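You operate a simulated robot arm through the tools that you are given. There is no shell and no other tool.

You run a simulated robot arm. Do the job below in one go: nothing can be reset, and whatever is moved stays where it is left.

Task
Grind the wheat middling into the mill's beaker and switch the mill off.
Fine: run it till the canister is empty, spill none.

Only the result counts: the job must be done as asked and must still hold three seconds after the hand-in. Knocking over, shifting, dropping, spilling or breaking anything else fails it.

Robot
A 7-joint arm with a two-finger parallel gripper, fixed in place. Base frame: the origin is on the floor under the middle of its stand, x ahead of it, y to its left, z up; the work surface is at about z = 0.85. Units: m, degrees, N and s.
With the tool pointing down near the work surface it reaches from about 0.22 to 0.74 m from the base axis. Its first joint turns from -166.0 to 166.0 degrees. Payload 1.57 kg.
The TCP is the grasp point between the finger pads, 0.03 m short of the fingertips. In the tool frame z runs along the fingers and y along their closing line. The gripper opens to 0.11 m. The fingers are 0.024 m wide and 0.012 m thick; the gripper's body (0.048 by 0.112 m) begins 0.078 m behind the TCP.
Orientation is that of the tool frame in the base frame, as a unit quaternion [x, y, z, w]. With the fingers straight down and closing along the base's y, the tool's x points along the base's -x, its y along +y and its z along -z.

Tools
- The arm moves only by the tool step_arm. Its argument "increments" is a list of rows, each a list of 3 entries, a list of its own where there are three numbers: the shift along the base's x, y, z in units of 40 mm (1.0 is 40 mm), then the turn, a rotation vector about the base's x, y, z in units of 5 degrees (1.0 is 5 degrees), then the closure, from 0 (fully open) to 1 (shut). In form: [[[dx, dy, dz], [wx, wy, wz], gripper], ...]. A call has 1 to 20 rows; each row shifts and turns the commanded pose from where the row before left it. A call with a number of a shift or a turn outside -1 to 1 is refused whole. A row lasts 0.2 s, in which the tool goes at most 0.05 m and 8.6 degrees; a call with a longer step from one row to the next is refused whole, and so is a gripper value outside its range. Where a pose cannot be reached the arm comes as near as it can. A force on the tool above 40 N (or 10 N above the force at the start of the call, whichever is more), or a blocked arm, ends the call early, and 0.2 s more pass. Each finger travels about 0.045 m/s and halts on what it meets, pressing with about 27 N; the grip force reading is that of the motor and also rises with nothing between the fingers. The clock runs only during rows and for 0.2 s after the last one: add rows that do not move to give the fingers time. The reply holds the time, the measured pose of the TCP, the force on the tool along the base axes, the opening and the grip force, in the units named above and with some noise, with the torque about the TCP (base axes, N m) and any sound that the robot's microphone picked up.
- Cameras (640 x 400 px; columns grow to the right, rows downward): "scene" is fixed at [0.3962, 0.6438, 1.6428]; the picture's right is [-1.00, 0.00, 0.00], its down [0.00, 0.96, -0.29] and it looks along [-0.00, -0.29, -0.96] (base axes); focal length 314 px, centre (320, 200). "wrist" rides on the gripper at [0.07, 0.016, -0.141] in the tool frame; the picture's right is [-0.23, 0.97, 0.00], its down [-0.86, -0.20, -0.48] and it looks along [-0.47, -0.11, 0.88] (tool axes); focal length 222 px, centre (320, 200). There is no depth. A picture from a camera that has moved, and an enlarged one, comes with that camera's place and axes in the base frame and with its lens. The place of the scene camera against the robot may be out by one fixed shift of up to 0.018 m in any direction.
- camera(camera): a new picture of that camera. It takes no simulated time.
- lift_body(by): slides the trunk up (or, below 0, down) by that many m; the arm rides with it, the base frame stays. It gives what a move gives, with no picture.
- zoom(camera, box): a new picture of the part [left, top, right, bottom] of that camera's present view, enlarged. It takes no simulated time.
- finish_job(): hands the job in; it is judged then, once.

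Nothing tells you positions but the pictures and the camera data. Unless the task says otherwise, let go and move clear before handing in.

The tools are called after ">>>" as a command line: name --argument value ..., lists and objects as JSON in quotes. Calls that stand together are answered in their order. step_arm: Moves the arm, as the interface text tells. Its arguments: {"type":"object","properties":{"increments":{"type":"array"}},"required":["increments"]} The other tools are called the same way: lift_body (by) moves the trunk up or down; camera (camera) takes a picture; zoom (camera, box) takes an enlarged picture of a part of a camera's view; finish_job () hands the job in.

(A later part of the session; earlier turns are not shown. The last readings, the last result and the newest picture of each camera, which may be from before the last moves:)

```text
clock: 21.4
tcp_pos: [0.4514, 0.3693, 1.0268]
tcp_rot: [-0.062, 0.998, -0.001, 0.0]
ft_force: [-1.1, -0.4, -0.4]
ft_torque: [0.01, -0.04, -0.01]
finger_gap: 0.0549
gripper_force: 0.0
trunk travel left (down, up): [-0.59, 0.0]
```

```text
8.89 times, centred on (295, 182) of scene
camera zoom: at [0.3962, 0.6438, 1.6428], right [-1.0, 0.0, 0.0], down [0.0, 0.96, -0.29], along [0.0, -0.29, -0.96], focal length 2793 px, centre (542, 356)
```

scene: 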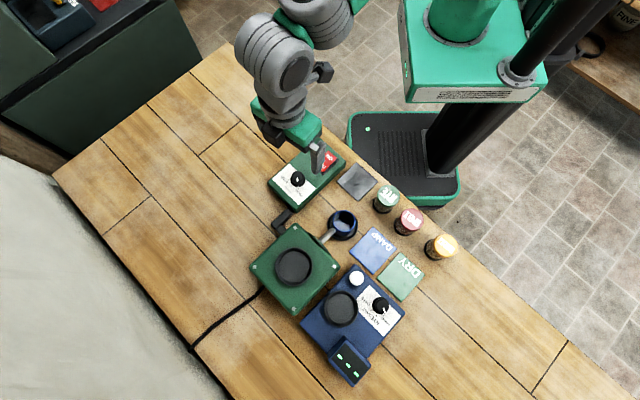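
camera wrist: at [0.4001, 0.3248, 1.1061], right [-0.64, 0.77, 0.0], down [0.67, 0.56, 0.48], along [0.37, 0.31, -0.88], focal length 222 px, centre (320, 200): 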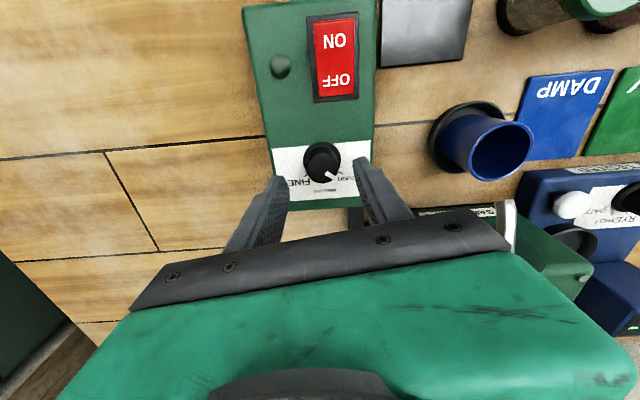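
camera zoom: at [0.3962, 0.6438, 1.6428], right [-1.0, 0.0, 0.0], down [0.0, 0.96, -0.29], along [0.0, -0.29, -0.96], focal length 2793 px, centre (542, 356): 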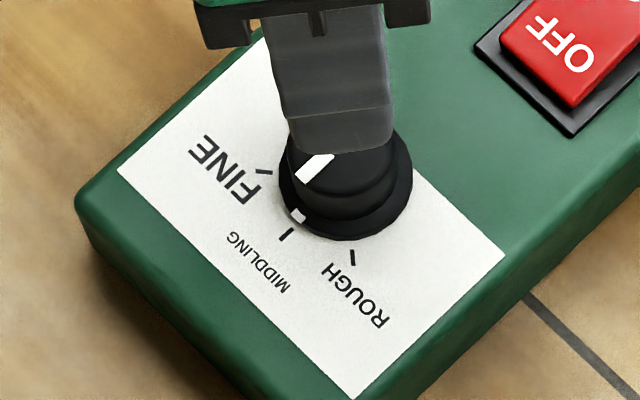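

>>> step_arm --increments '[[[-1, -0.3, 0.3], [0, 0, 0], 0.5], [[-0.7, -0.3, 0], [0, 0, 0], 0.5], [[0, 0, 0], [0, 0, 0], 0.5]]'

>>> zoom --camera "wrist" --box '[230, 100, 430, 250]'

>>> zoom --camera "scene" --box '[276, 160, 316, 200]'

```text
clock: 22.2
tcp_pos: [0.3875, 0.347, 1.0388]
tcp_rot: [-0.063, 0.998, -0.001, 0.0]
ft_force: [0.5, 0.8, 0.1]
ft_torque: [0.01, -0.02, 0.01]
finger_gap: 0.055
gripper_force: 0.0
trunk travel left (down, up): [-0.59, 0.0]
```

```text
2.67 times, centred on (330, 175) of wrist
camera zoom: at [0.3155, 0.354, 1.1811], right [0.1, 0.99, 0.0], down [0.87, -0.09, 0.48], along [0.48, -0.05, -0.88], focal length 592 px, centre (293, 267)
```

zoom: 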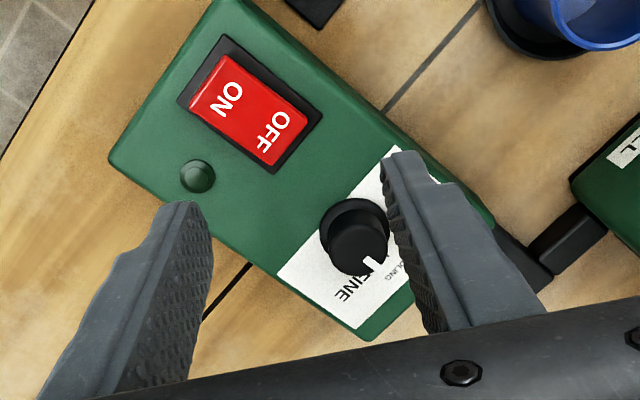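

```text
10.00 times, centred on (296, 180) of scene
camera zoom: at [0.3962, 0.6438, 1.6428], right [-1.0, 0.0, 0.0], down [0.0, 0.96, -0.29], along [0.0, -0.29, -0.96], focal length 3142 px, centre (560, 400)
```

zoom: 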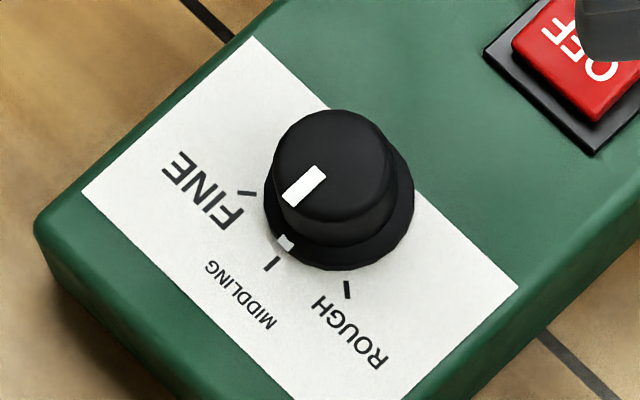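

>>> step_arm --increments '[[[0.9, 0.1, 0], [0, 0, 0], 0.5], [[0.9, 0.1, 0], [0, 0, 0], 0.5], [[0.9, 0.1, 0], [0, 0, 0], 0.5], [[0.75, 0.15, 0], [0, 0, 0], 0.5], [[0, 0, 0], [0, 0, 0], 0.5]]'

>>> zoom --camera "wrist" --box '[280, 40, 360, 120]'

>>> zoom --camera "wrist" --box '[180, 0, 340, 120]'

```text
clock: 23.4
tcp_pos: [0.5215, 0.3674, 1.0366]
tcp_rot: [-0.062, 0.998, 0.0, 0.0]
ft_force: [-0.6, 0.0, -0.6]
ft_torque: [-0.05, 0.02, 0.02]
finger_gap: 0.0553
gripper_force: 0.0
trunk travel left (down, up): [-0.59, 0.0]
```

```text
5.00 times, centred on (320, 80) of wrist
camera zoom: at [0.4504, 0.3734, 1.1805], right [0.1, 0.99, 0.0], down [0.87, -0.09, 0.48], along [0.48, -0.05, -0.88], focal length 1111 px, centre (320, 800)
```

zoom: 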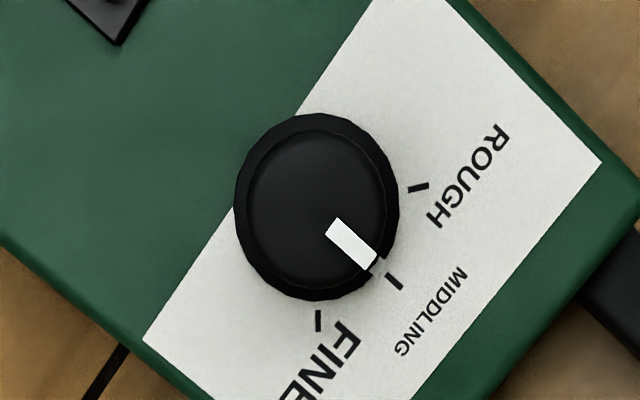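

```text
3.33 times, centred on (260, 60) of wrist
camera zoom: at [0.4504, 0.3734, 1.1805], right [0.1, 0.99, 0.0], down [0.87, -0.09, 0.48], along [0.48, -0.05, -0.88], focal length 740 px, centre (520, 667)
```

zoom: 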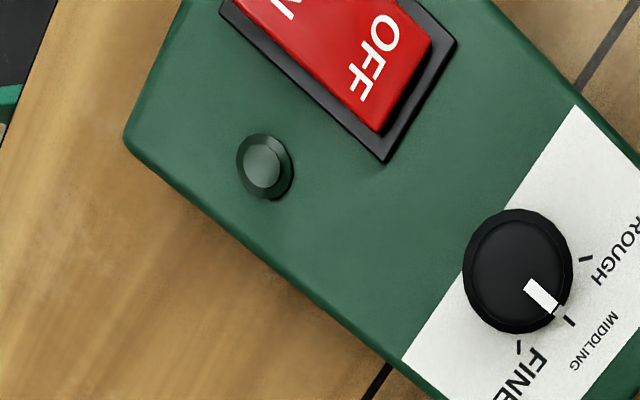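

The knob now sits on MIDDLING, confirmed from straight above. Next I move over the wheat canister, turning the tool to about 100° yaw, for a vertical look.

>>> step_arm --increments '[[[-0.528, 0.32, 0.2], [0, 0, 0.98], 0.3], [[-0.528, 0.32, 0.2], [0, 0, 0.98], 0.3], [[-0.528, 0.32, 0.2], [0, 0, 0.98], 0.3], [[-0.528, 0.32, 0.2], [0, 0, 0.98], 0.3], [[-0.528, 0.32, 0.2], [0, 0, 0.98], 0.3], [[-0.528, 0.32, 0.2], [0, 0, 0.98], 0.3], [[-0.528, 0.32, 0.2], [0, 0, 0.98], 0.3], [[-0.528, 0.32, 0.2], [0, 0, 0.98], 0.3], [[-0.528, 0.32, 0], [0, 0, 0.98], 0.3], [[-0.528, 0.32, 0], [0, 0, 0.98], 0.3], [[-0.528, 0.32, 0], [0, 0, 0.98], 0.3], [[-0.528, 0.32, 0], [0, 0, 0.98], 0.3], [[-0.528, 0.32, 0], [0, 0, 0.98], 0.3], [[-0.528, 0.32, 0], [0, 0, 0.98], 0.3], [[-0.528, 0.32, 0], [0, 0, 0.98], 0.3], [[-0.528, 0.32, 0], [0, 0, 0.98], 0.3], [[-0.528, 0.32, 0], [0, 0, 0.98], 0.3], [[-0.528, 0.32, 0], [0, 0, 0.98], 0.3], [[-0.528, 0.32, 0], [0, 0, 0.98], 0.3], [[0, 0, 0], [0, 0, 0], 0.3]]'

>>> camera --camera "wrist"

>>> camera --camera "scene"

```text
clock: 27.6
tcp_pos: [0.1227, 0.6093, 1.104]
tcp_rot: [0.768, -0.641, 0.0, 0.0]
ft_force: [0.4, 0.2, 0.1]
ft_torque: [-0.02, -0.01, -0.02]
finger_gap: 0.0769
gripper_force: 0.0
trunk travel left (down, up): [-0.59, 0.0]
```

```text
taken
camera wrist: at [0.1177, 0.5372, 1.2468], right [-1.0, 0.05, 0.0], down [0.04, 0.88, 0.48], along [0.02, 0.48, -0.88], focal length 222 px, centre (320, 200)
```

wrist: 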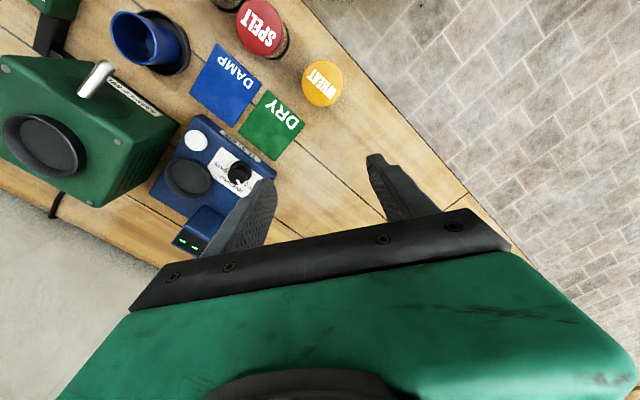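

```text
taken
```

scene: 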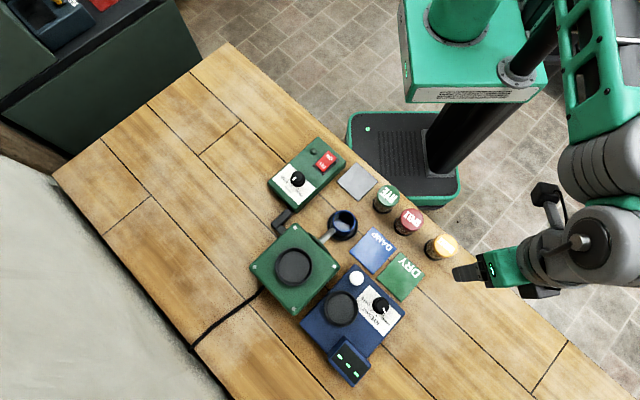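

>>> zoom --camera "wrist" --box '[230, 0, 370, 140]'

>>> zoom --camera "wrist" --box '[290, 50, 350, 110]'

>>> zoom --camera "wrist" --box '[0, 0, 200, 210]'

```text
2.86 times, centred on (300, 70) of wrist
camera zoom: at [0.1177, 0.5372, 1.2468], right [-1.0, 0.05, 0.0], down [0.04, 0.88, 0.48], along [0.02, 0.48, -0.88], focal length 635 px, centre (377, 571)
```

zoom: 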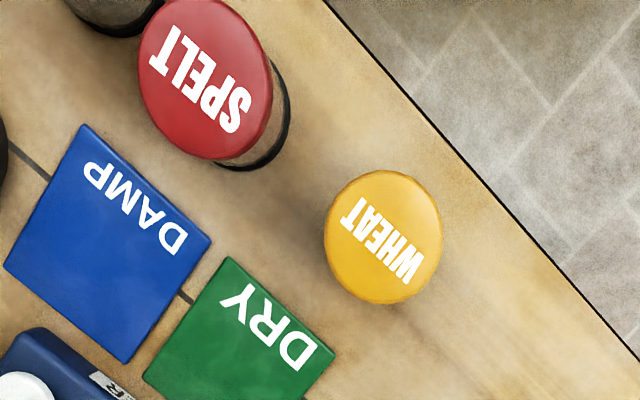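

```text
6.67 times, centred on (320, 80) of wrist
camera zoom: at [0.1177, 0.5372, 1.2468], right [-1.0, 0.05, 0.0], down [0.04, 0.88, 0.48], along [0.02, 0.48, -0.88], focal length 1481 px, centre (320, 1000)
```

zoom: 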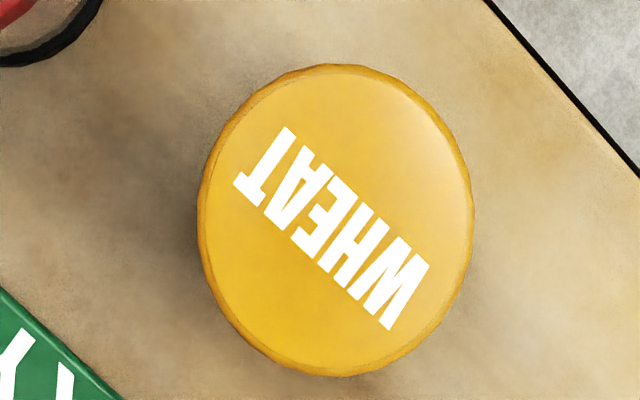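

```text
1.90 times, centred on (100, 105) of wrist
camera zoom: at [0.1177, 0.5372, 1.2468], right [-1.0, 0.05, 0.0], down [0.04, 0.88, 0.48], along [0.02, 0.48, -0.88], focal length 423 px, centre (739, 381)
```

zoom: 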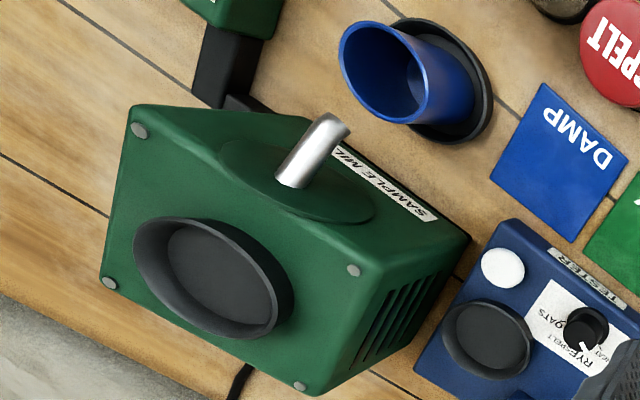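

The wheat canister's axis is at about (0.115, 0.5415). I tilt the tool 20° outward, line up over it and come down to just above the lid.

>>> step_arm --increments '[[[0, -0.4, 0], [0.984, 0.179, 0], 0.3], [[0, -0.4, 0], [0.984, 0.179, 0], 0.3], [[-0.1, -0.45, 0], [0.984, 0.179, 0], 0.3], [[-0.09, -0.445, 0], [0.984, 0.179, 0], 0.3], [[0, 0, -0.8], [0, 0, 0], 0.3], [[0, 0, -0.8], [0, 0, 0], 0.3], [[0, 0, -0.8], [0, 0, 0], 0.3], [[0, 0, 0], [0, 0, 0], 0.3]]'

>>> camera --camera "wrist"

>>> camera --camera "scene"

```text
clock: 29.4
tcp_pos: [0.1136, 0.5406, 1.0066]
tcp_rot: [0.756, -0.632, -0.133, -0.111]
ft_force: [0.0, 0.1, 0.1]
ft_torque: [0.04, 0.0, 0.0]
finger_gap: 0.0771
gripper_force: 0.0
trunk travel left (down, up): [-0.59, 0.0]
```

```text
taken
camera wrist: at [0.1172, 0.4242, 1.1158], right [-1.0, 0.04, 0.08], down [0.08, 0.67, 0.74], along [-0.02, 0.75, -0.67], focal length 222 px, centre (320, 200)
```

wrist: 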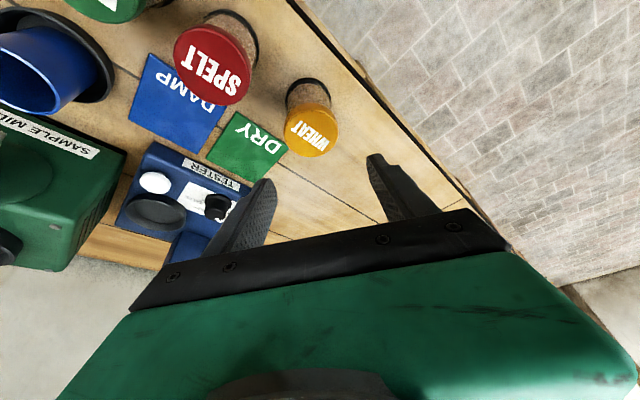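

```text
taken
```

scene: 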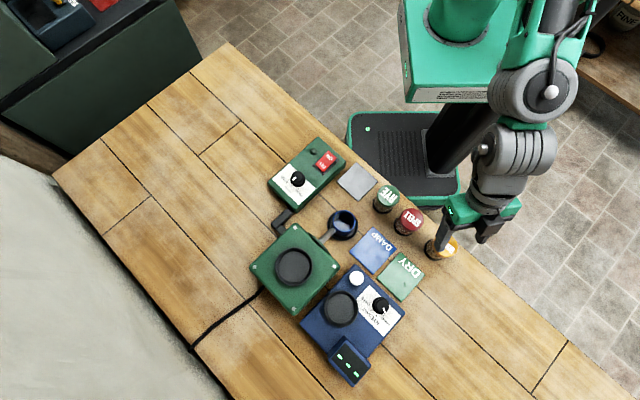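

>>> zoom --camera "wrist" --box '[250, 60, 400, 200]'

>>> zoom --camera "scene" --box '[390, 190, 530, 290]'

>>> zoom --camera "wrist" --box '[160, 0, 270, 110]'

```text
2.86 times, centred on (325, 130) of wrist
camera zoom: at [0.1172, 0.4242, 1.1158], right [-1.0, 0.04, 0.08], down [0.08, 0.67, 0.74], along [-0.02, 0.75, -0.67], focal length 635 px, centre (306, 400)
```

zoom: 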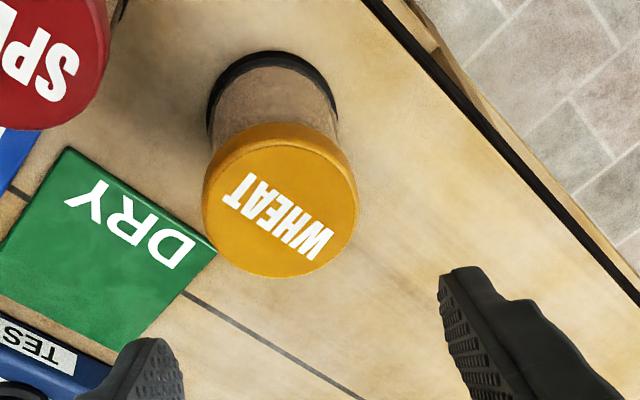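

```text
4.00 times, centred on (460, 240) of scene
camera zoom: at [0.3962, 0.6438, 1.6428], right [-1.0, 0.0, 0.0], down [0.0, 0.96, -0.29], along [0.0, -0.29, -0.96], focal length 1257 px, centre (-240, 40)
```

zoom: 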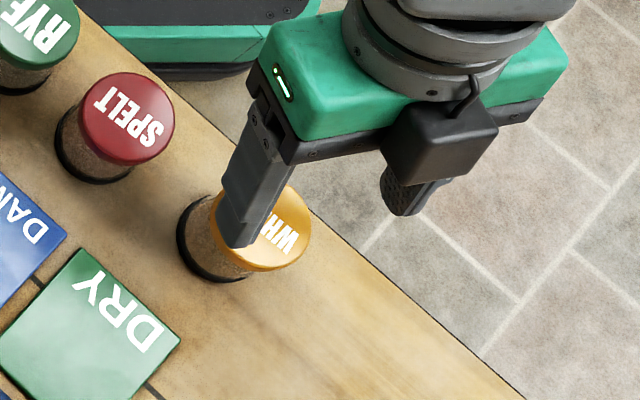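

```text
3.64 times, centred on (215, 55) of wrist
camera zoom: at [0.1172, 0.4242, 1.1158], right [-1.0, 0.04, 0.08], down [0.08, 0.67, 0.74], along [-0.02, 0.75, -0.67], focal length 808 px, centre (702, 727)
```

zoom: 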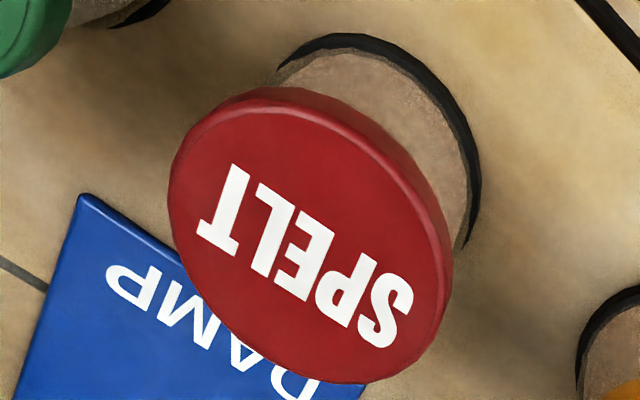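

>>> step_arm --increments '[[[0.035, 0.02, -0.5], [0, 0, 0], 0.3], [[0, 0, -0.6], [0, 0, 0], 0.3], [[0, 0, -0.6], [0, 0, 0], 0.3], [[0, 0, -0.6], [0, 0, 0], 0.3], [[0, 0, 0], [0, 0, 0], 0.3]]'

>>> camera --camera "wrist"

>>> zoom --camera "scene" --box '[390, 190, 530, 290]'

```text
clock: 30.6
tcp_pos: [0.1143, 0.5407, 0.9159]
tcp_rot: [0.756, -0.632, -0.134, -0.11]
ft_force: [0.0, -0.4, -0.4]
ft_torque: [0.0, -0.04, -0.03]
finger_gap: 0.0772
gripper_force: 0.0
trunk travel left (down, up): [-0.59, 0.0]
```

```text
taken
camera wrist: at [0.1184, 0.4259, 1.0264], right [-1.0, 0.04, 0.08], down [0.08, 0.67, 0.74], along [-0.02, 0.75, -0.67], focal length 222 px, centre (320, 200)
```

wrist: 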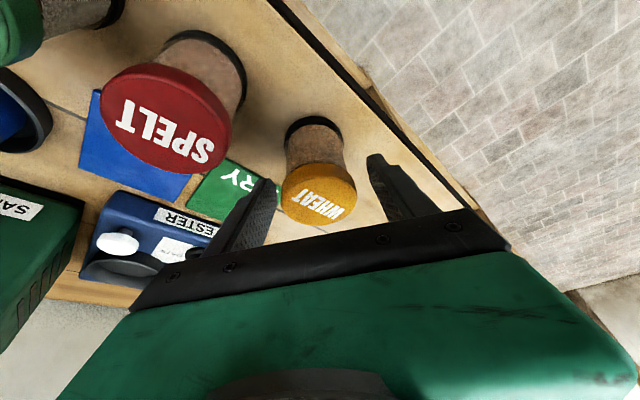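

```text
4.00 times, centred on (460, 240) of scene
camera zoom: at [0.3962, 0.6438, 1.6428], right [-1.0, 0.0, 0.0], down [0.0, 0.96, -0.29], along [0.0, -0.29, -0.96], focal length 1257 px, centre (-240, 40)
```

zoom: 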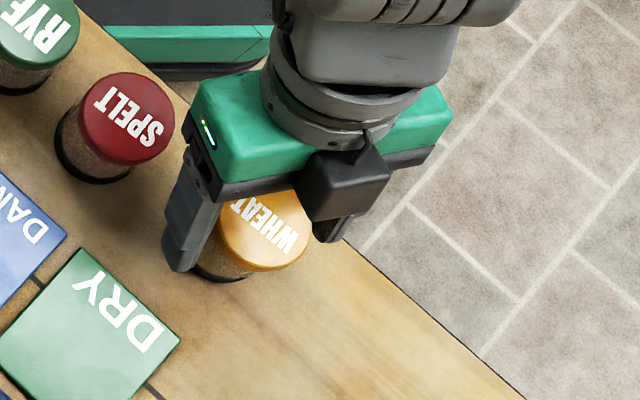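

>>> step_arm --increments '[[[0.02, 0.02, -0.35], [0, 0, 0], 0.3], [[0, 0, 0], [0, 0, 0], 0.3]]'

>>> zoom --camera "wrist" --box '[220, 100, 440, 240]'

>>> zoom --camera "scene" --box '[400, 210, 490, 280]'

```text
clock: 31.2
tcp_pos: [0.1148, 0.5434, 0.9023]
tcp_rot: [0.756, -0.631, -0.134, -0.111]
ft_force: [0.7, -0.6, 0.3]
ft_torque: [0.01, 0.02, -0.01]
finger_gap: 0.0772
gripper_force: 0.1
trunk travel left (down, up): [-0.59, 0.0]
```

```text
2.86 times, centred on (330, 170) of wrist
camera zoom: at [0.119, 0.4274, 1.0127], right [-1.0, 0.04, 0.08], down [0.08, 0.66, 0.74], along [-0.02, 0.75, -0.67], focal length 635 px, centre (291, 286)
```

zoom: 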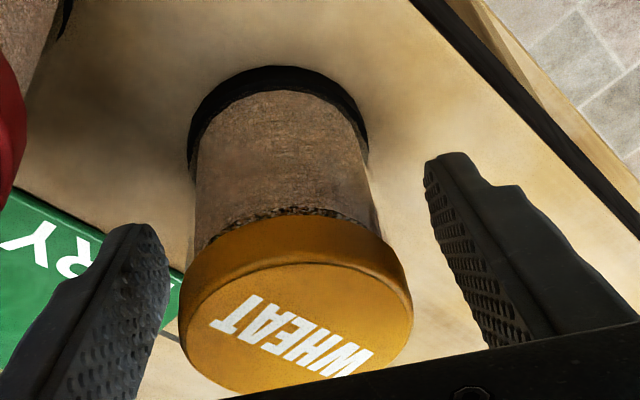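

```text
5.71 times, centred on (445, 245) of scene
camera zoom: at [0.3962, 0.6438, 1.6428], right [-1.0, 0.0, 0.0], down [0.0, 0.96, -0.29], along [0.0, -0.29, -0.96], focal length 1796 px, centre (-394, -57)
```

zoom: 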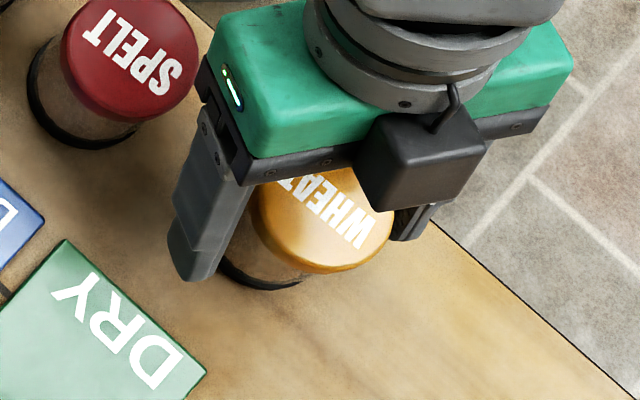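

>>> step_arm --increments '[[[0, 0, 0], [0, 0, 0], 0.45], [[0, 0, 0], [0, 0, 0], 1], [[0, 0, 0], [0, 0, 0], 1], [[0, 0, 0], [0, 0, 0], 1], [[0, 0, 0], [0, 0, 0], 1]]'

>>> zoom --camera "wrist" --box '[220, 100, 440, 240]'

>>> zoom --camera "scene" --box '[400, 210, 490, 280]'

```text
clock: 32.5
tcp_pos: [0.1155, 0.5431, 0.9035]
tcp_rot: [0.756, -0.632, -0.133, -0.111]
ft_force: [1.0, 1.5, 0.2]
ft_torque: [0.03, -0.12, -0.01]
finger_gap: 0.0531
gripper_force: 27.3
trunk travel left (down, up): [-0.59, 0.0]
```

```text
2.86 times, centred on (330, 170) of wrist
camera zoom: at [0.1191, 0.4273, 1.0128], right [-1.0, 0.04, 0.08], down [0.08, 0.67, 0.74], along [-0.02, 0.75, -0.67], focal length 635 px, centre (291, 286)
```

zoom: 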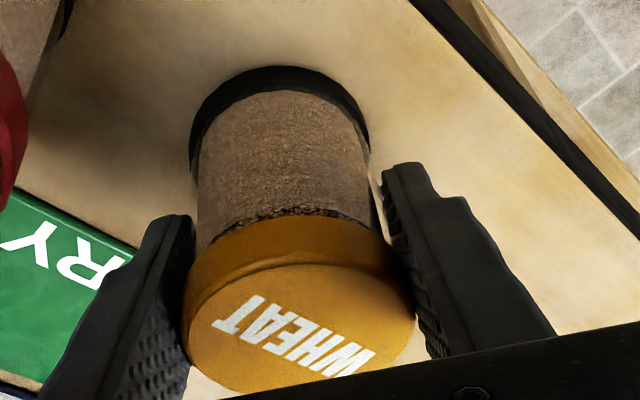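

```text
5.71 times, centred on (445, 245) of scene
camera zoom: at [0.3962, 0.6438, 1.6428], right [-1.0, 0.0, 0.0], down [0.0, 0.96, -0.29], along [0.0, -0.29, -0.96], focal length 1796 px, centre (-394, -57)
```

zoom: 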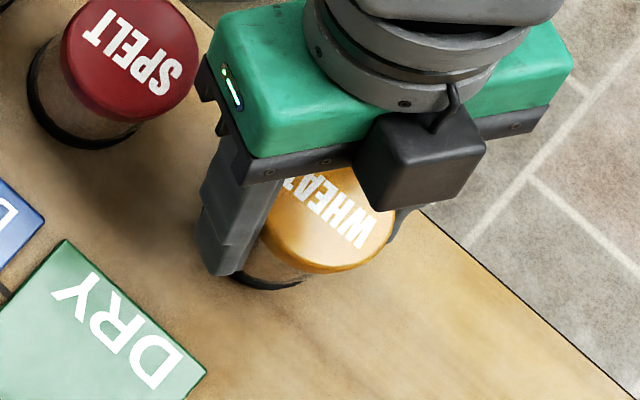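

>>> step_arm --increments '[[[0, 0, 0.2], [0, 0, 0], 1], [[0, 0, 0.3], [0, 0, 0], 1], [[0, 0, 0], [0, 0, 0], 1]]'

>>> zoom --camera "wrist" --box '[220, 80, 440, 240]'

>>> zoom --camera "scene" --box '[400, 210, 490, 280]'

```text
clock: 33.2
tcp_pos: [0.1152, 0.5421, 0.9213]
tcp_rot: [0.756, -0.631, -0.135, -0.111]
ft_force: [0.1, 0.5, -2.0]
ft_torque: [0.01, -0.02, 0.02]
finger_gap: 0.0533
gripper_force: 27.3
trunk travel left (down, up): [-0.59, 0.0]
```

```text
2.50 times, centred on (330, 160) of wrist
camera zoom: at [0.1191, 0.427, 1.0316], right [-1.0, 0.04, 0.08], down [0.08, 0.67, 0.74], along [-0.03, 0.75, -0.67], focal length 555 px, centre (295, 300)
```

zoom: 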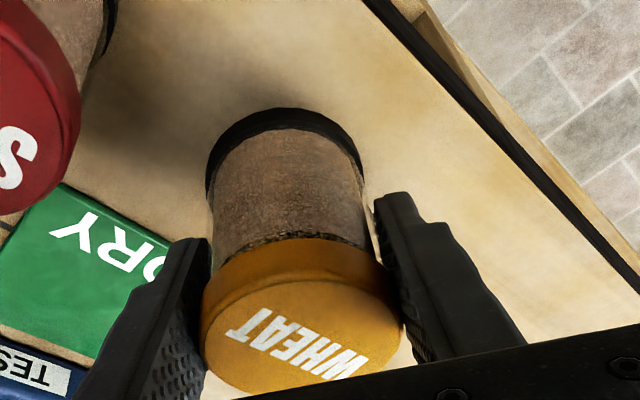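

```text
5.71 times, centred on (445, 245) of scene
camera zoom: at [0.3962, 0.6438, 1.6428], right [-1.0, 0.0, 0.0], down [0.0, 0.96, -0.29], along [0.0, -0.29, -0.96], focal length 1796 px, centre (-394, -57)
```

zoom: 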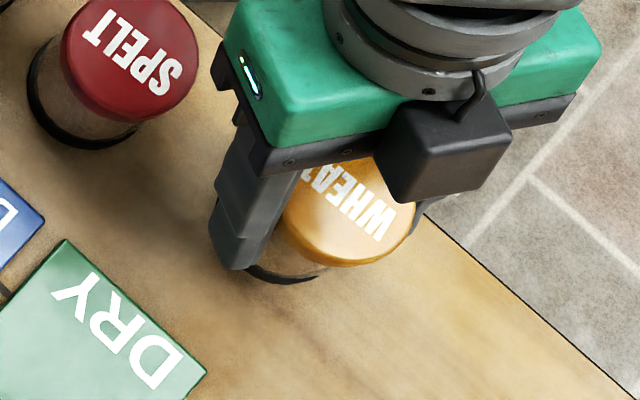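

The canister (about 0.2 kg) is held upright and has lifted cleanly. I raise it to z ≈ 1.10 and carry it over to the mill, turning the tool to face the well.

>>> step_arm --increments '[[[0, 0, 0.9], [0, 0, 0], 1], [[0, 0, 0.9], [0, 0, 0], 1], [[0, 0, 0.9], [0, 0, 0], 1], [[0, 0, 0.9], [0, 0, 0], 1], [[0, 0, 0.9], [0, 0, 0], 1], [[0, 0, 0], [0, 0, 0], 1]]'

```text
clock: 34.6
tcp_pos: [0.1186, 0.5423, 1.0996]
tcp_rot: [0.755, -0.632, -0.133, -0.111]
ft_force: [0.6, -0.6, -2.1]
ft_torque: [-0.04, 0.03, -0.02]
finger_gap: 0.0531
gripper_force: 27.0
trunk travel left (down, up): [-0.59, 0.0]
```

>>> step_arm --increments '[[[0.6, 0.0, 0.02], [0, 0, -0.86], 1], [[0.7, 0.0, 0], [0, 0, -0.86], 1], [[0.7, 0.0, 0], [0, 0, -0.86], 1], [[0.7, 0.0, 0], [0, 0, -0.86], 1], [[0.7, 0.0, 0], [0, 0, -0.86], 1], [[0.7, 0.05, 0], [0, 0, -0.86], 1], [[0.7, 0.05, 0], [0, 0, -0.86], 1], [[0.7, 0.1, 0], [0, 0, -0.86], 1], [[0.7, 0.1, 0], [0, 0, -0.86], 1], [[0.7, 0.1, 0], [0, 0, -0.86], 1], [[0.6, 0.1, 0], [0, 0, -0.86], 1], [[0, 0, 0], [0, 0, 0], 1]]'

>>> camera --camera "wrist"

>>> camera --camera "scene"

```text
clock: 37.2
tcp_pos: [0.4147, 0.5625, 1.1035]
tcp_rot: [-0.439, 0.882, 0.078, 0.155]
ft_force: [-0.1, 0.5, -2.2]
ft_torque: [-0.02, 0.01, 0.02]
finger_gap: 0.0532
gripper_force: 27.1
trunk travel left (down, up): [-0.59, 0.0]
```

```text
taken
camera wrist: at [0.333, 0.4795, 1.2131], right [-0.65, 0.76, 0.08], down [0.55, 0.39, 0.74], along [0.53, 0.52, -0.67], focal length 222 px, centre (320, 200)
```

wrist: 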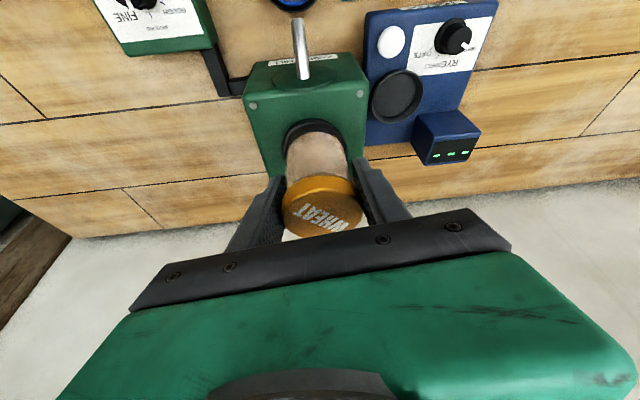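

```text
taken
```

scene: 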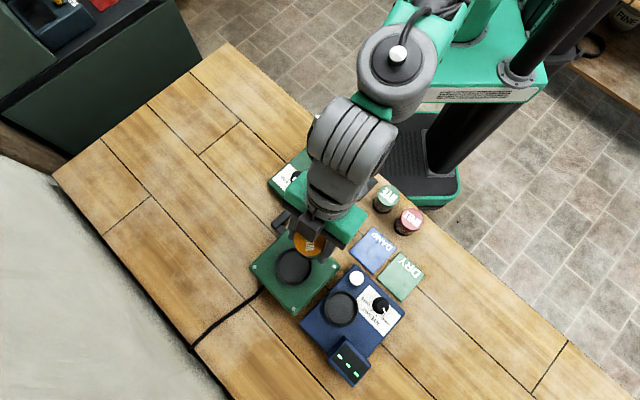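

>>> step_arm --increments '[[[0.45, 0.38, -0.1], [0, 0, 0], 1], [[0.45, 0.36, -0.1], [0, 0, 0], 1], [[0, 0, -0.2], [0, 0, 0], 1], [[0, 0, 0], [0, 0, 0], 1]]'

>>> camera --camera "wrist"

>>> zoom --camera "scene" --box '[250, 220, 350, 320]'

```text
clock: 38.2
tcp_pos: [0.4527, 0.593, 1.0865]
tcp_rot: [-0.438, 0.882, 0.077, 0.156]
ft_force: [-0.2, 0.1, -2.2]
ft_torque: [-0.02, 0.0, 0.0]
finger_gap: 0.0533
gripper_force: 26.8
trunk travel left (down, up): [-0.59, 0.0]
```

```text
taken
camera wrist: at [0.3694, 0.5102, 1.1965], right [-0.65, 0.76, 0.08], down [0.55, 0.39, 0.74], along [0.53, 0.52, -0.67], focal length 222 px, centre (320, 200)
```

wrist: 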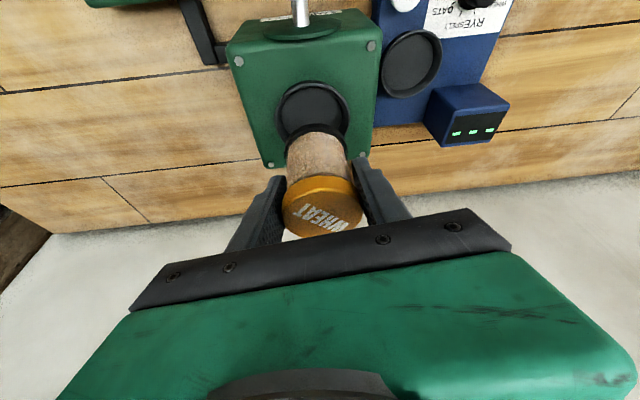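

```text
4.00 times, centred on (300, 270) of scene
camera zoom: at [0.3962, 0.6438, 1.6428], right [-1.0, 0.0, 0.0], down [0.0, 0.96, -0.29], along [0.0, -0.29, -0.96], focal length 1257 px, centre (400, -80)
```

zoom: 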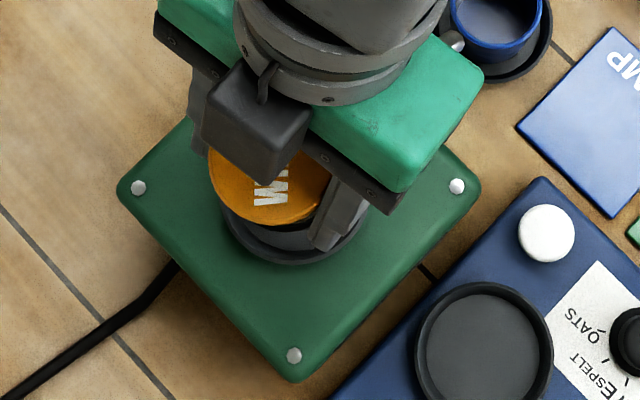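

>>> zoom --camera "scene" --box '[275, 245, 325, 290]'

>>> zoom --camera "wrist" --box '[250, 60, 390, 240]'

```text
8.89 times, centred on (300, 268) of scene
camera zoom: at [0.3962, 0.6438, 1.6428], right [-1.0, 0.0, 0.0], down [0.0, 0.96, -0.29], along [0.0, -0.29, -0.96], focal length 2793 px, centre (498, -400)
```

zoom: 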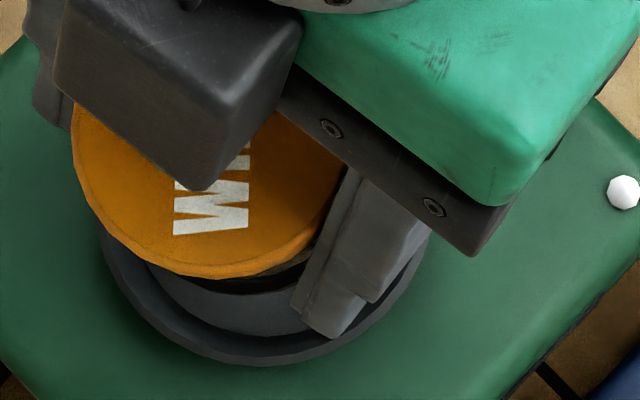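

```text
2.22 times, centred on (320, 150) of wrist
camera zoom: at [0.3694, 0.5102, 1.1965], right [-0.65, 0.76, 0.08], down [0.55, 0.39, 0.74], along [0.53, 0.52, -0.67], focal length 494 px, centre (320, 311)
```

zoom: 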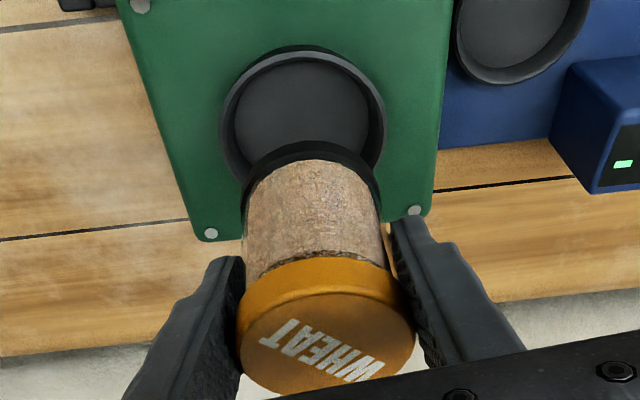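

>>> step_arm --increments '[[[-0.03, 0, -0.3], [0, 0, 0], 1], [[0, 0, -0.35], [0, 0, 0], 1], [[0, 0, -0.3], [0, 0, 0], 1], [[0, 0, 0], [0, 0, 0], 1]]'

>>> zoom --camera "scene" --box '[275, 245, 325, 290]'

>>> zoom --camera "wrist" --box '[250, 60, 390, 240]'

```text
clock: 39.2
tcp_pos: [0.4499, 0.5934, 1.0484]
tcp_rot: [-0.439, 0.881, 0.077, 0.155]
ft_force: [0.2, -0.5, -1.8]
ft_torque: [0.03, 0.02, -0.01]
finger_gap: 0.0533
gripper_force: 26.6
trunk travel left (down, up): [-0.59, 0.0]
```

```text
8.89 times, centred on (300, 268) of scene
camera zoom: at [0.3962, 0.6438, 1.6428], right [-1.0, 0.0, 0.0], down [0.0, 0.96, -0.29], along [0.0, -0.29, -0.96], focal length 2793 px, centre (498, -400)
```

zoom: 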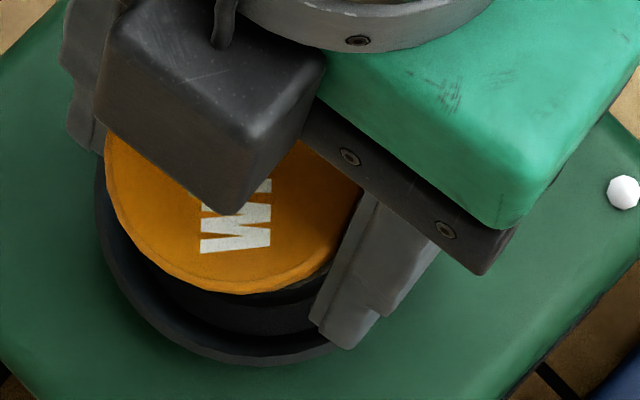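

```text
2.22 times, centred on (320, 150) of wrist
camera zoom: at [0.3682, 0.511, 1.1589], right [-0.65, 0.76, 0.08], down [0.55, 0.39, 0.74], along [0.53, 0.52, -0.67], focal length 494 px, centre (320, 311)
```

zoom: 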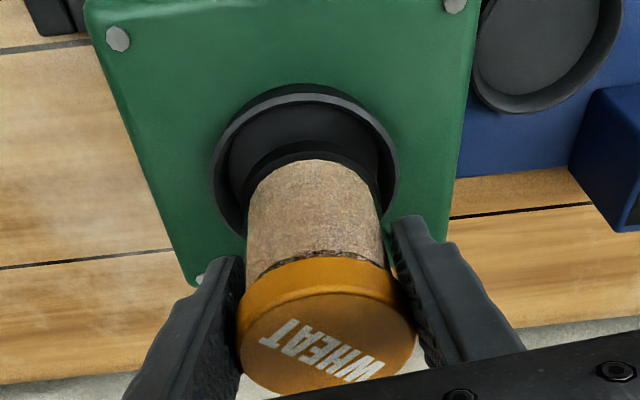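

Both views show the canister nearly concentric with the well, about 1 cm above the rim. I lower it gently until it rests.

>>> step_arm --increments '[[[0, -0.02, -0.12], [0, 0, 0], 1], [[0, 0, -0.12], [0, 0, 0], 1], [[0, 0, 0], [0, 0, 0], 1]]'

>>> step_arm --increments '[[[0, 0, -0.07], [0, 0, 0], 1], [[0, 0, 0], [0, 0, 0], 1]]'

```text
clock: 40.0
tcp_pos: [0.4497, 0.5928, 1.0386]
tcp_rot: [-0.438, 0.882, 0.078, 0.156]
ft_force: [0.3, -0.5, -2.5]
ft_torque: [0.01, -0.01, -0.04]
finger_gap: 0.0533
gripper_force: 26.9
trunk travel left (down, up): [-0.59, 0.0]
```

```text
clock: 40.6
tcp_pos: [0.4507, 0.5924, 1.0337]
tcp_rot: [-0.438, 0.882, 0.078, 0.156]
ft_force: [0.3, -0.2, -1.4]
ft_torque: [-0.02, 0.06, -0.01]
finger_gap: 0.0532
gripper_force: 26.8
trunk travel left (down, up): [-0.59, 0.0]
```

>>> zoom --camera "wrist" --box '[250, 60, 390, 240]'

>>> step_arm --increments '[[[0, 0, -0.06], [0, 0, 0], 1], [[0, 0, 0], [0, 0, 0], 1]]'

```text
2.22 times, centred on (320, 150) of wrist
camera zoom: at [0.3682, 0.5094, 1.1444], right [-0.65, 0.76, 0.08], down [0.55, 0.39, 0.74], along [0.53, 0.52, -0.67], focal length 494 px, centre (320, 311)
```

zoom: 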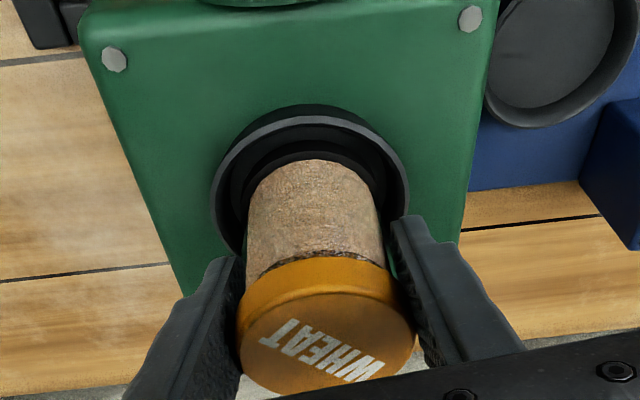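

```text
clock: 41.2
tcp_pos: [0.4501, 0.5913, 1.032]
tcp_rot: [-0.438, 0.882, 0.077, 0.156]
ft_force: [0.5, 0.3, -1.8]
ft_torque: [0.0, 0.0, 0.0]
finger_gap: 0.0533
gripper_force: 26.7
trunk travel left (down, up): [-0.59, 0.0]
```

>>> step_arm --increments '[[[0, 0, -0.06], [0, 0, 0], 1], [[0, 0, 0], [0, 0, 0], 1]]'

>>> step_arm --increments '[[[0, 0, -0.06], [0, 0, 0], 1], [[0, 0, 0], [0, 0, 0], 1]]'

>>> zoom --camera "wrist" --box '[250, 60, 390, 240]'

```text
clock: 41.9
tcp_pos: [0.4495, 0.5908, 1.0296]
tcp_rot: [-0.438, 0.882, 0.077, 0.155]
ft_force: [-0.6, 0.1, -2.3]
ft_torque: [0.03, -0.01, 0.04]
finger_gap: 0.0534
gripper_force: 27.2
trunk travel left (down, up): [-0.59, 0.0]
```

```text
clock: 42.5
tcp_pos: [0.4505, 0.5904, 1.0289]
tcp_rot: [-0.439, 0.881, 0.077, 0.156]
ft_force: [-0.1, 0.4, -1.8]
ft_torque: [0.0, 0.01, -0.01]
finger_gap: 0.0532
gripper_force: 27.2
trunk travel left (down, up): [-0.59, 0.0]
```

```text
2.22 times, centred on (320, 150) of wrist
camera zoom: at [0.3686, 0.5081, 1.138], right [-0.65, 0.76, 0.08], down [0.55, 0.39, 0.74], along [0.53, 0.52, -0.67], focal length 494 px, centre (320, 311)
```

zoom: 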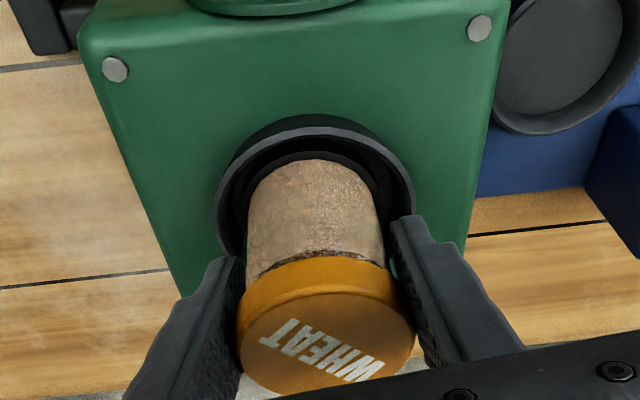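

>>> step_arm --increments '[[[0, 0.04, -0.06], [0, 0, 0], 1], [[0, 0, 0], [0, 0, 0], 1]]'

>>> step_arm --increments '[[[0, 0, -0.06], [0, 0, 0], 1], [[0, 0, 0], [0, 0, 0], 1]]'

>>> zoom --camera "wrist" --box '[250, 60, 390, 240]'

```text
clock: 43.0
tcp_pos: [0.4508, 0.5928, 1.0267]
tcp_rot: [-0.439, 0.882, 0.078, 0.155]
ft_force: [0.9, 0.5, 4.0]
ft_torque: [-0.15, -0.01, 0.03]
finger_gap: 0.0535
gripper_force: 26.9
trunk travel left (down, up): [-0.59, 0.0]
```

```text
clock: 43.6
tcp_pos: [0.4498, 0.5936, 1.0268]
tcp_rot: [-0.439, 0.881, 0.079, 0.157]
ft_force: [2.5, -1.0, 16.0]
ft_torque: [-0.46, -0.02, 0.05]
finger_gap: 0.0533
gripper_force: 27.1
trunk travel left (down, up): [-0.59, 0.0]
```

```text
2.22 times, centred on (320, 150) of wrist
camera zoom: at [0.3679, 0.5103, 1.136], right [-0.65, 0.76, 0.08], down [0.54, 0.39, 0.75], along [0.53, 0.53, -0.66], focal length 494 px, centre (320, 311)
```

zoom: 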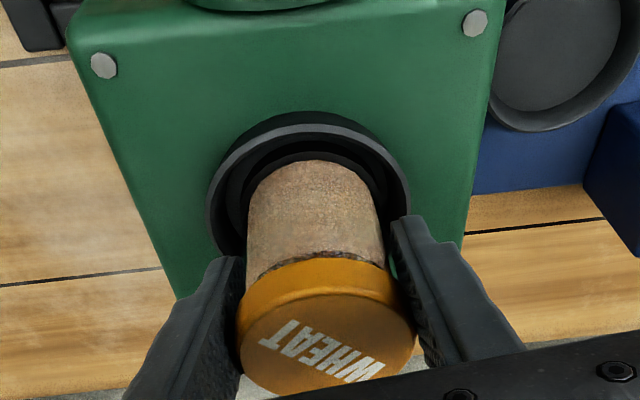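

>>> step_arm --increments '[[[0, 0, 0.05], [0, 0, 0], 1], [[0, 0, 0], [0, 0, 0], 1]]'

>>> zoom --camera "scene" --box '[265, 235, 335, 305]'

```text
clock: 44.2
tcp_pos: [0.4498, 0.5932, 1.0265]
tcp_rot: [-0.439, 0.882, 0.078, 0.156]
ft_force: [4.2, 2.5, 10.4]
ft_torque: [0.04, -0.43, 0.08]
finger_gap: 0.0533
gripper_force: 26.9
trunk travel left (down, up): [-0.59, 0.0]
```

```text
5.71 times, centred on (300, 270) of scene
camera zoom: at [0.3962, 0.6438, 1.6428], right [-1.0, 0.0, 0.0], down [0.0, 0.96, -0.29], along [0.0, -0.29, -0.96], focal length 1796 px, centre (434, -200)
```

zoom: 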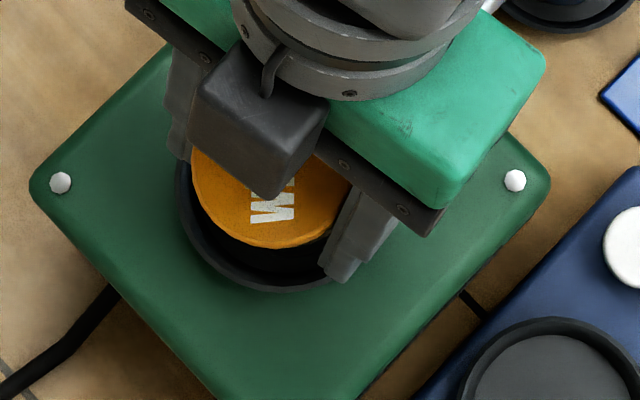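

>>> step_arm --increments '[[[0, 0, 0.05], [0, 0, 0], 1], [[0, 0, 0], [0, 0, 0], 1]]'

```text
clock: 44.9
tcp_pos: [0.4494, 0.592, 1.0266]
tcp_rot: [-0.44, 0.882, 0.077, 0.153]
ft_force: [0.8, 0.8, 2.9]
ft_torque: [0.17, -0.16, 0.03]
finger_gap: 0.0532
gripper_force: 27.0
trunk travel left (down, up): [-0.59, 0.0]
```

>>> step_arm --increments '[[[0, 0, 0], [0, 0, 0], 0.47], [[0, 0, 0], [0, 0, 0], 0.4], [[0, 0, 0], [0, 0, 0], 0.3], [[0, 0, 0], [0, 0, 0], 0.3]]'

>>> zoom --camera "wrist" --box '[230, 60, 410, 240]'

>>> zoom --camera "scene" --box '[265, 235, 335, 305]'

```text
clock: 45.9
tcp_pos: [0.4495, 0.5923, 1.0276]
tcp_rot: [-0.438, 0.882, 0.078, 0.156]
ft_force: [0.4, -0.2, -1.1]
ft_torque: [0.01, 0.02, -0.02]
finger_gap: 0.0772
gripper_force: 0.0
trunk travel left (down, up): [-0.59, 0.0]
```

```text
2.22 times, centred on (320, 150) of wrist
camera zoom: at [0.3683, 0.5104, 1.1376], right [-0.65, 0.76, 0.08], down [0.55, 0.39, 0.74], along [0.53, 0.52, -0.67], focal length 494 px, centre (320, 311)
```

zoom: 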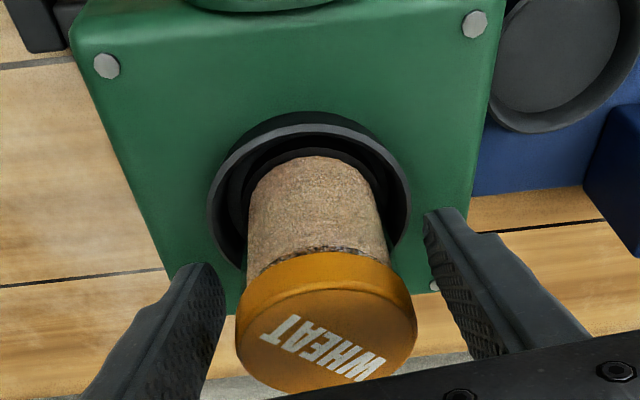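

```text
5.71 times, centred on (300, 270) of scene
camera zoom: at [0.3962, 0.6438, 1.6428], right [-1.0, 0.0, 0.0], down [0.0, 0.96, -0.29], along [0.0, -0.29, -0.96], focal length 1796 px, centre (434, -200)
```

zoom: 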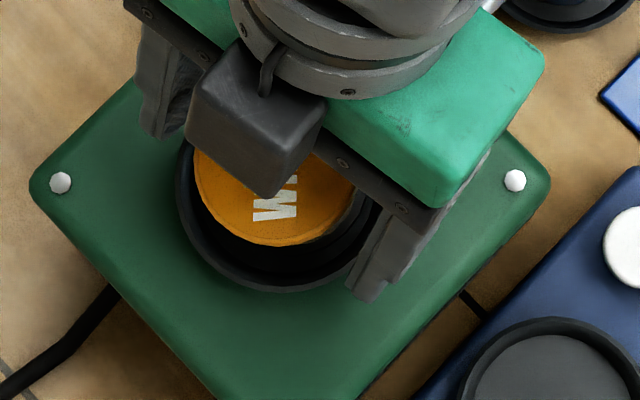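

The canister has settled in the well. I rise straight up and clear of it, then check how it sits.

>>> step_arm --increments '[[[0, 0, 0.5], [0, 0, 0], 0.3], [[0, 0, 0.8], [0, 0, 0], 0.3], [[0, 0, 0.8], [0, 0, 0], 0.3], [[-0.4, -0.5, 0.2], [0, 0, 0], 0.3], [[-0.5, -0.8, 0], [0, 0, 0], 0.3], [[-0.5, -0.8, 0], [0, 0, 0], 0.3], [[0, 0, 0], [0, 0, 0], 0.3]]'

>>> camera --camera "wrist"

>>> zoom --camera "scene" --box '[255, 225, 335, 305]'

```text
clock: 47.5
tcp_pos: [0.3952, 0.5055, 1.118]
tcp_rot: [-0.439, 0.882, 0.077, 0.155]
ft_force: [-0.7, 1.1, 0.4]
ft_torque: [-0.02, 0.01, 0.04]
finger_gap: 0.0773
gripper_force: 0.1
trunk travel left (down, up): [-0.59, 0.0]
```

```text
taken
camera wrist: at [0.313, 0.4245, 1.2283], right [-0.65, 0.76, 0.08], down [0.55, 0.39, 0.74], along [0.53, 0.52, -0.67], focal length 222 px, centre (320, 200)
```

wrist: 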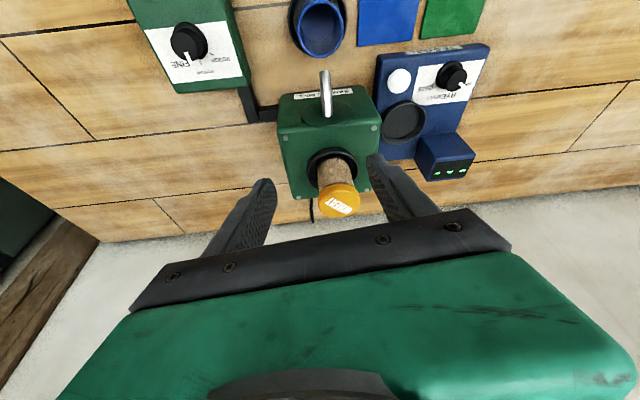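

```text
5.00 times, centred on (295, 265) of scene
camera zoom: at [0.3962, 0.6438, 1.6428], right [-1.0, 0.0, 0.0], down [0.0, 0.96, -0.29], along [0.0, -0.29, -0.96], focal length 1571 px, centre (445, -125)
```

zoom: 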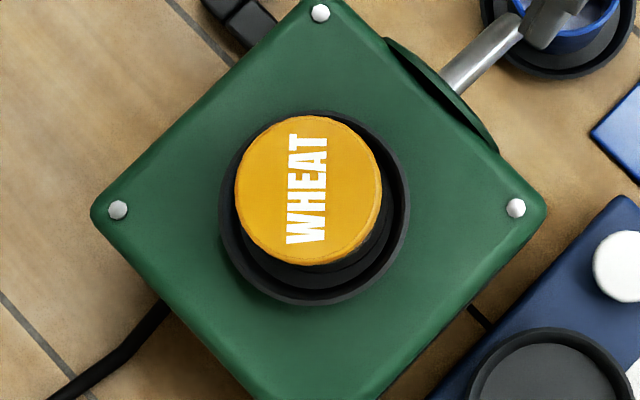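

>>> zoom --camera "wrist" --box '[260, 50, 400, 230]'

>>> zoom --camera "wrist" --box '[120, 0, 270, 110]'

```text
2.22 times, centred on (330, 140) of wrist
camera zoom: at [0.313, 0.4245, 1.2283], right [-0.65, 0.76, 0.08], down [0.55, 0.39, 0.74], along [0.53, 0.52, -0.67], focal length 494 px, centre (298, 333)
```

zoom: 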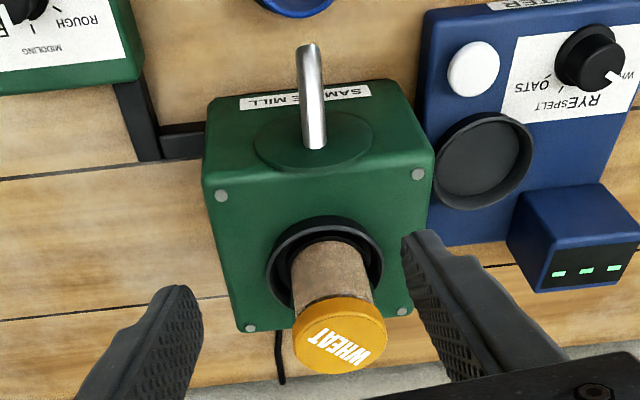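

```text
3.64 times, centred on (195, 55) of wrist
camera zoom: at [0.313, 0.4245, 1.2283], right [-0.65, 0.76, 0.08], down [0.55, 0.39, 0.74], along [0.53, 0.52, -0.67], focal length 808 px, centre (774, 727)
```

zoom: 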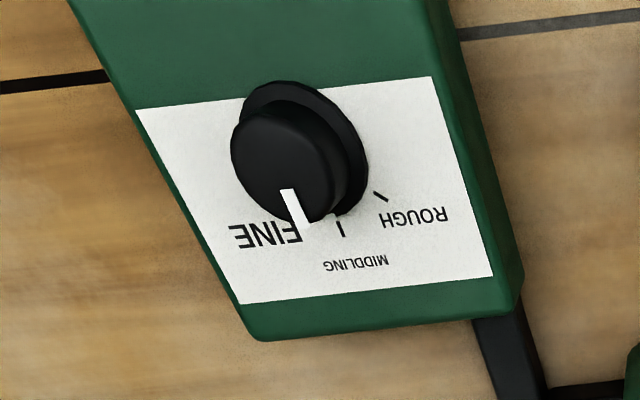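

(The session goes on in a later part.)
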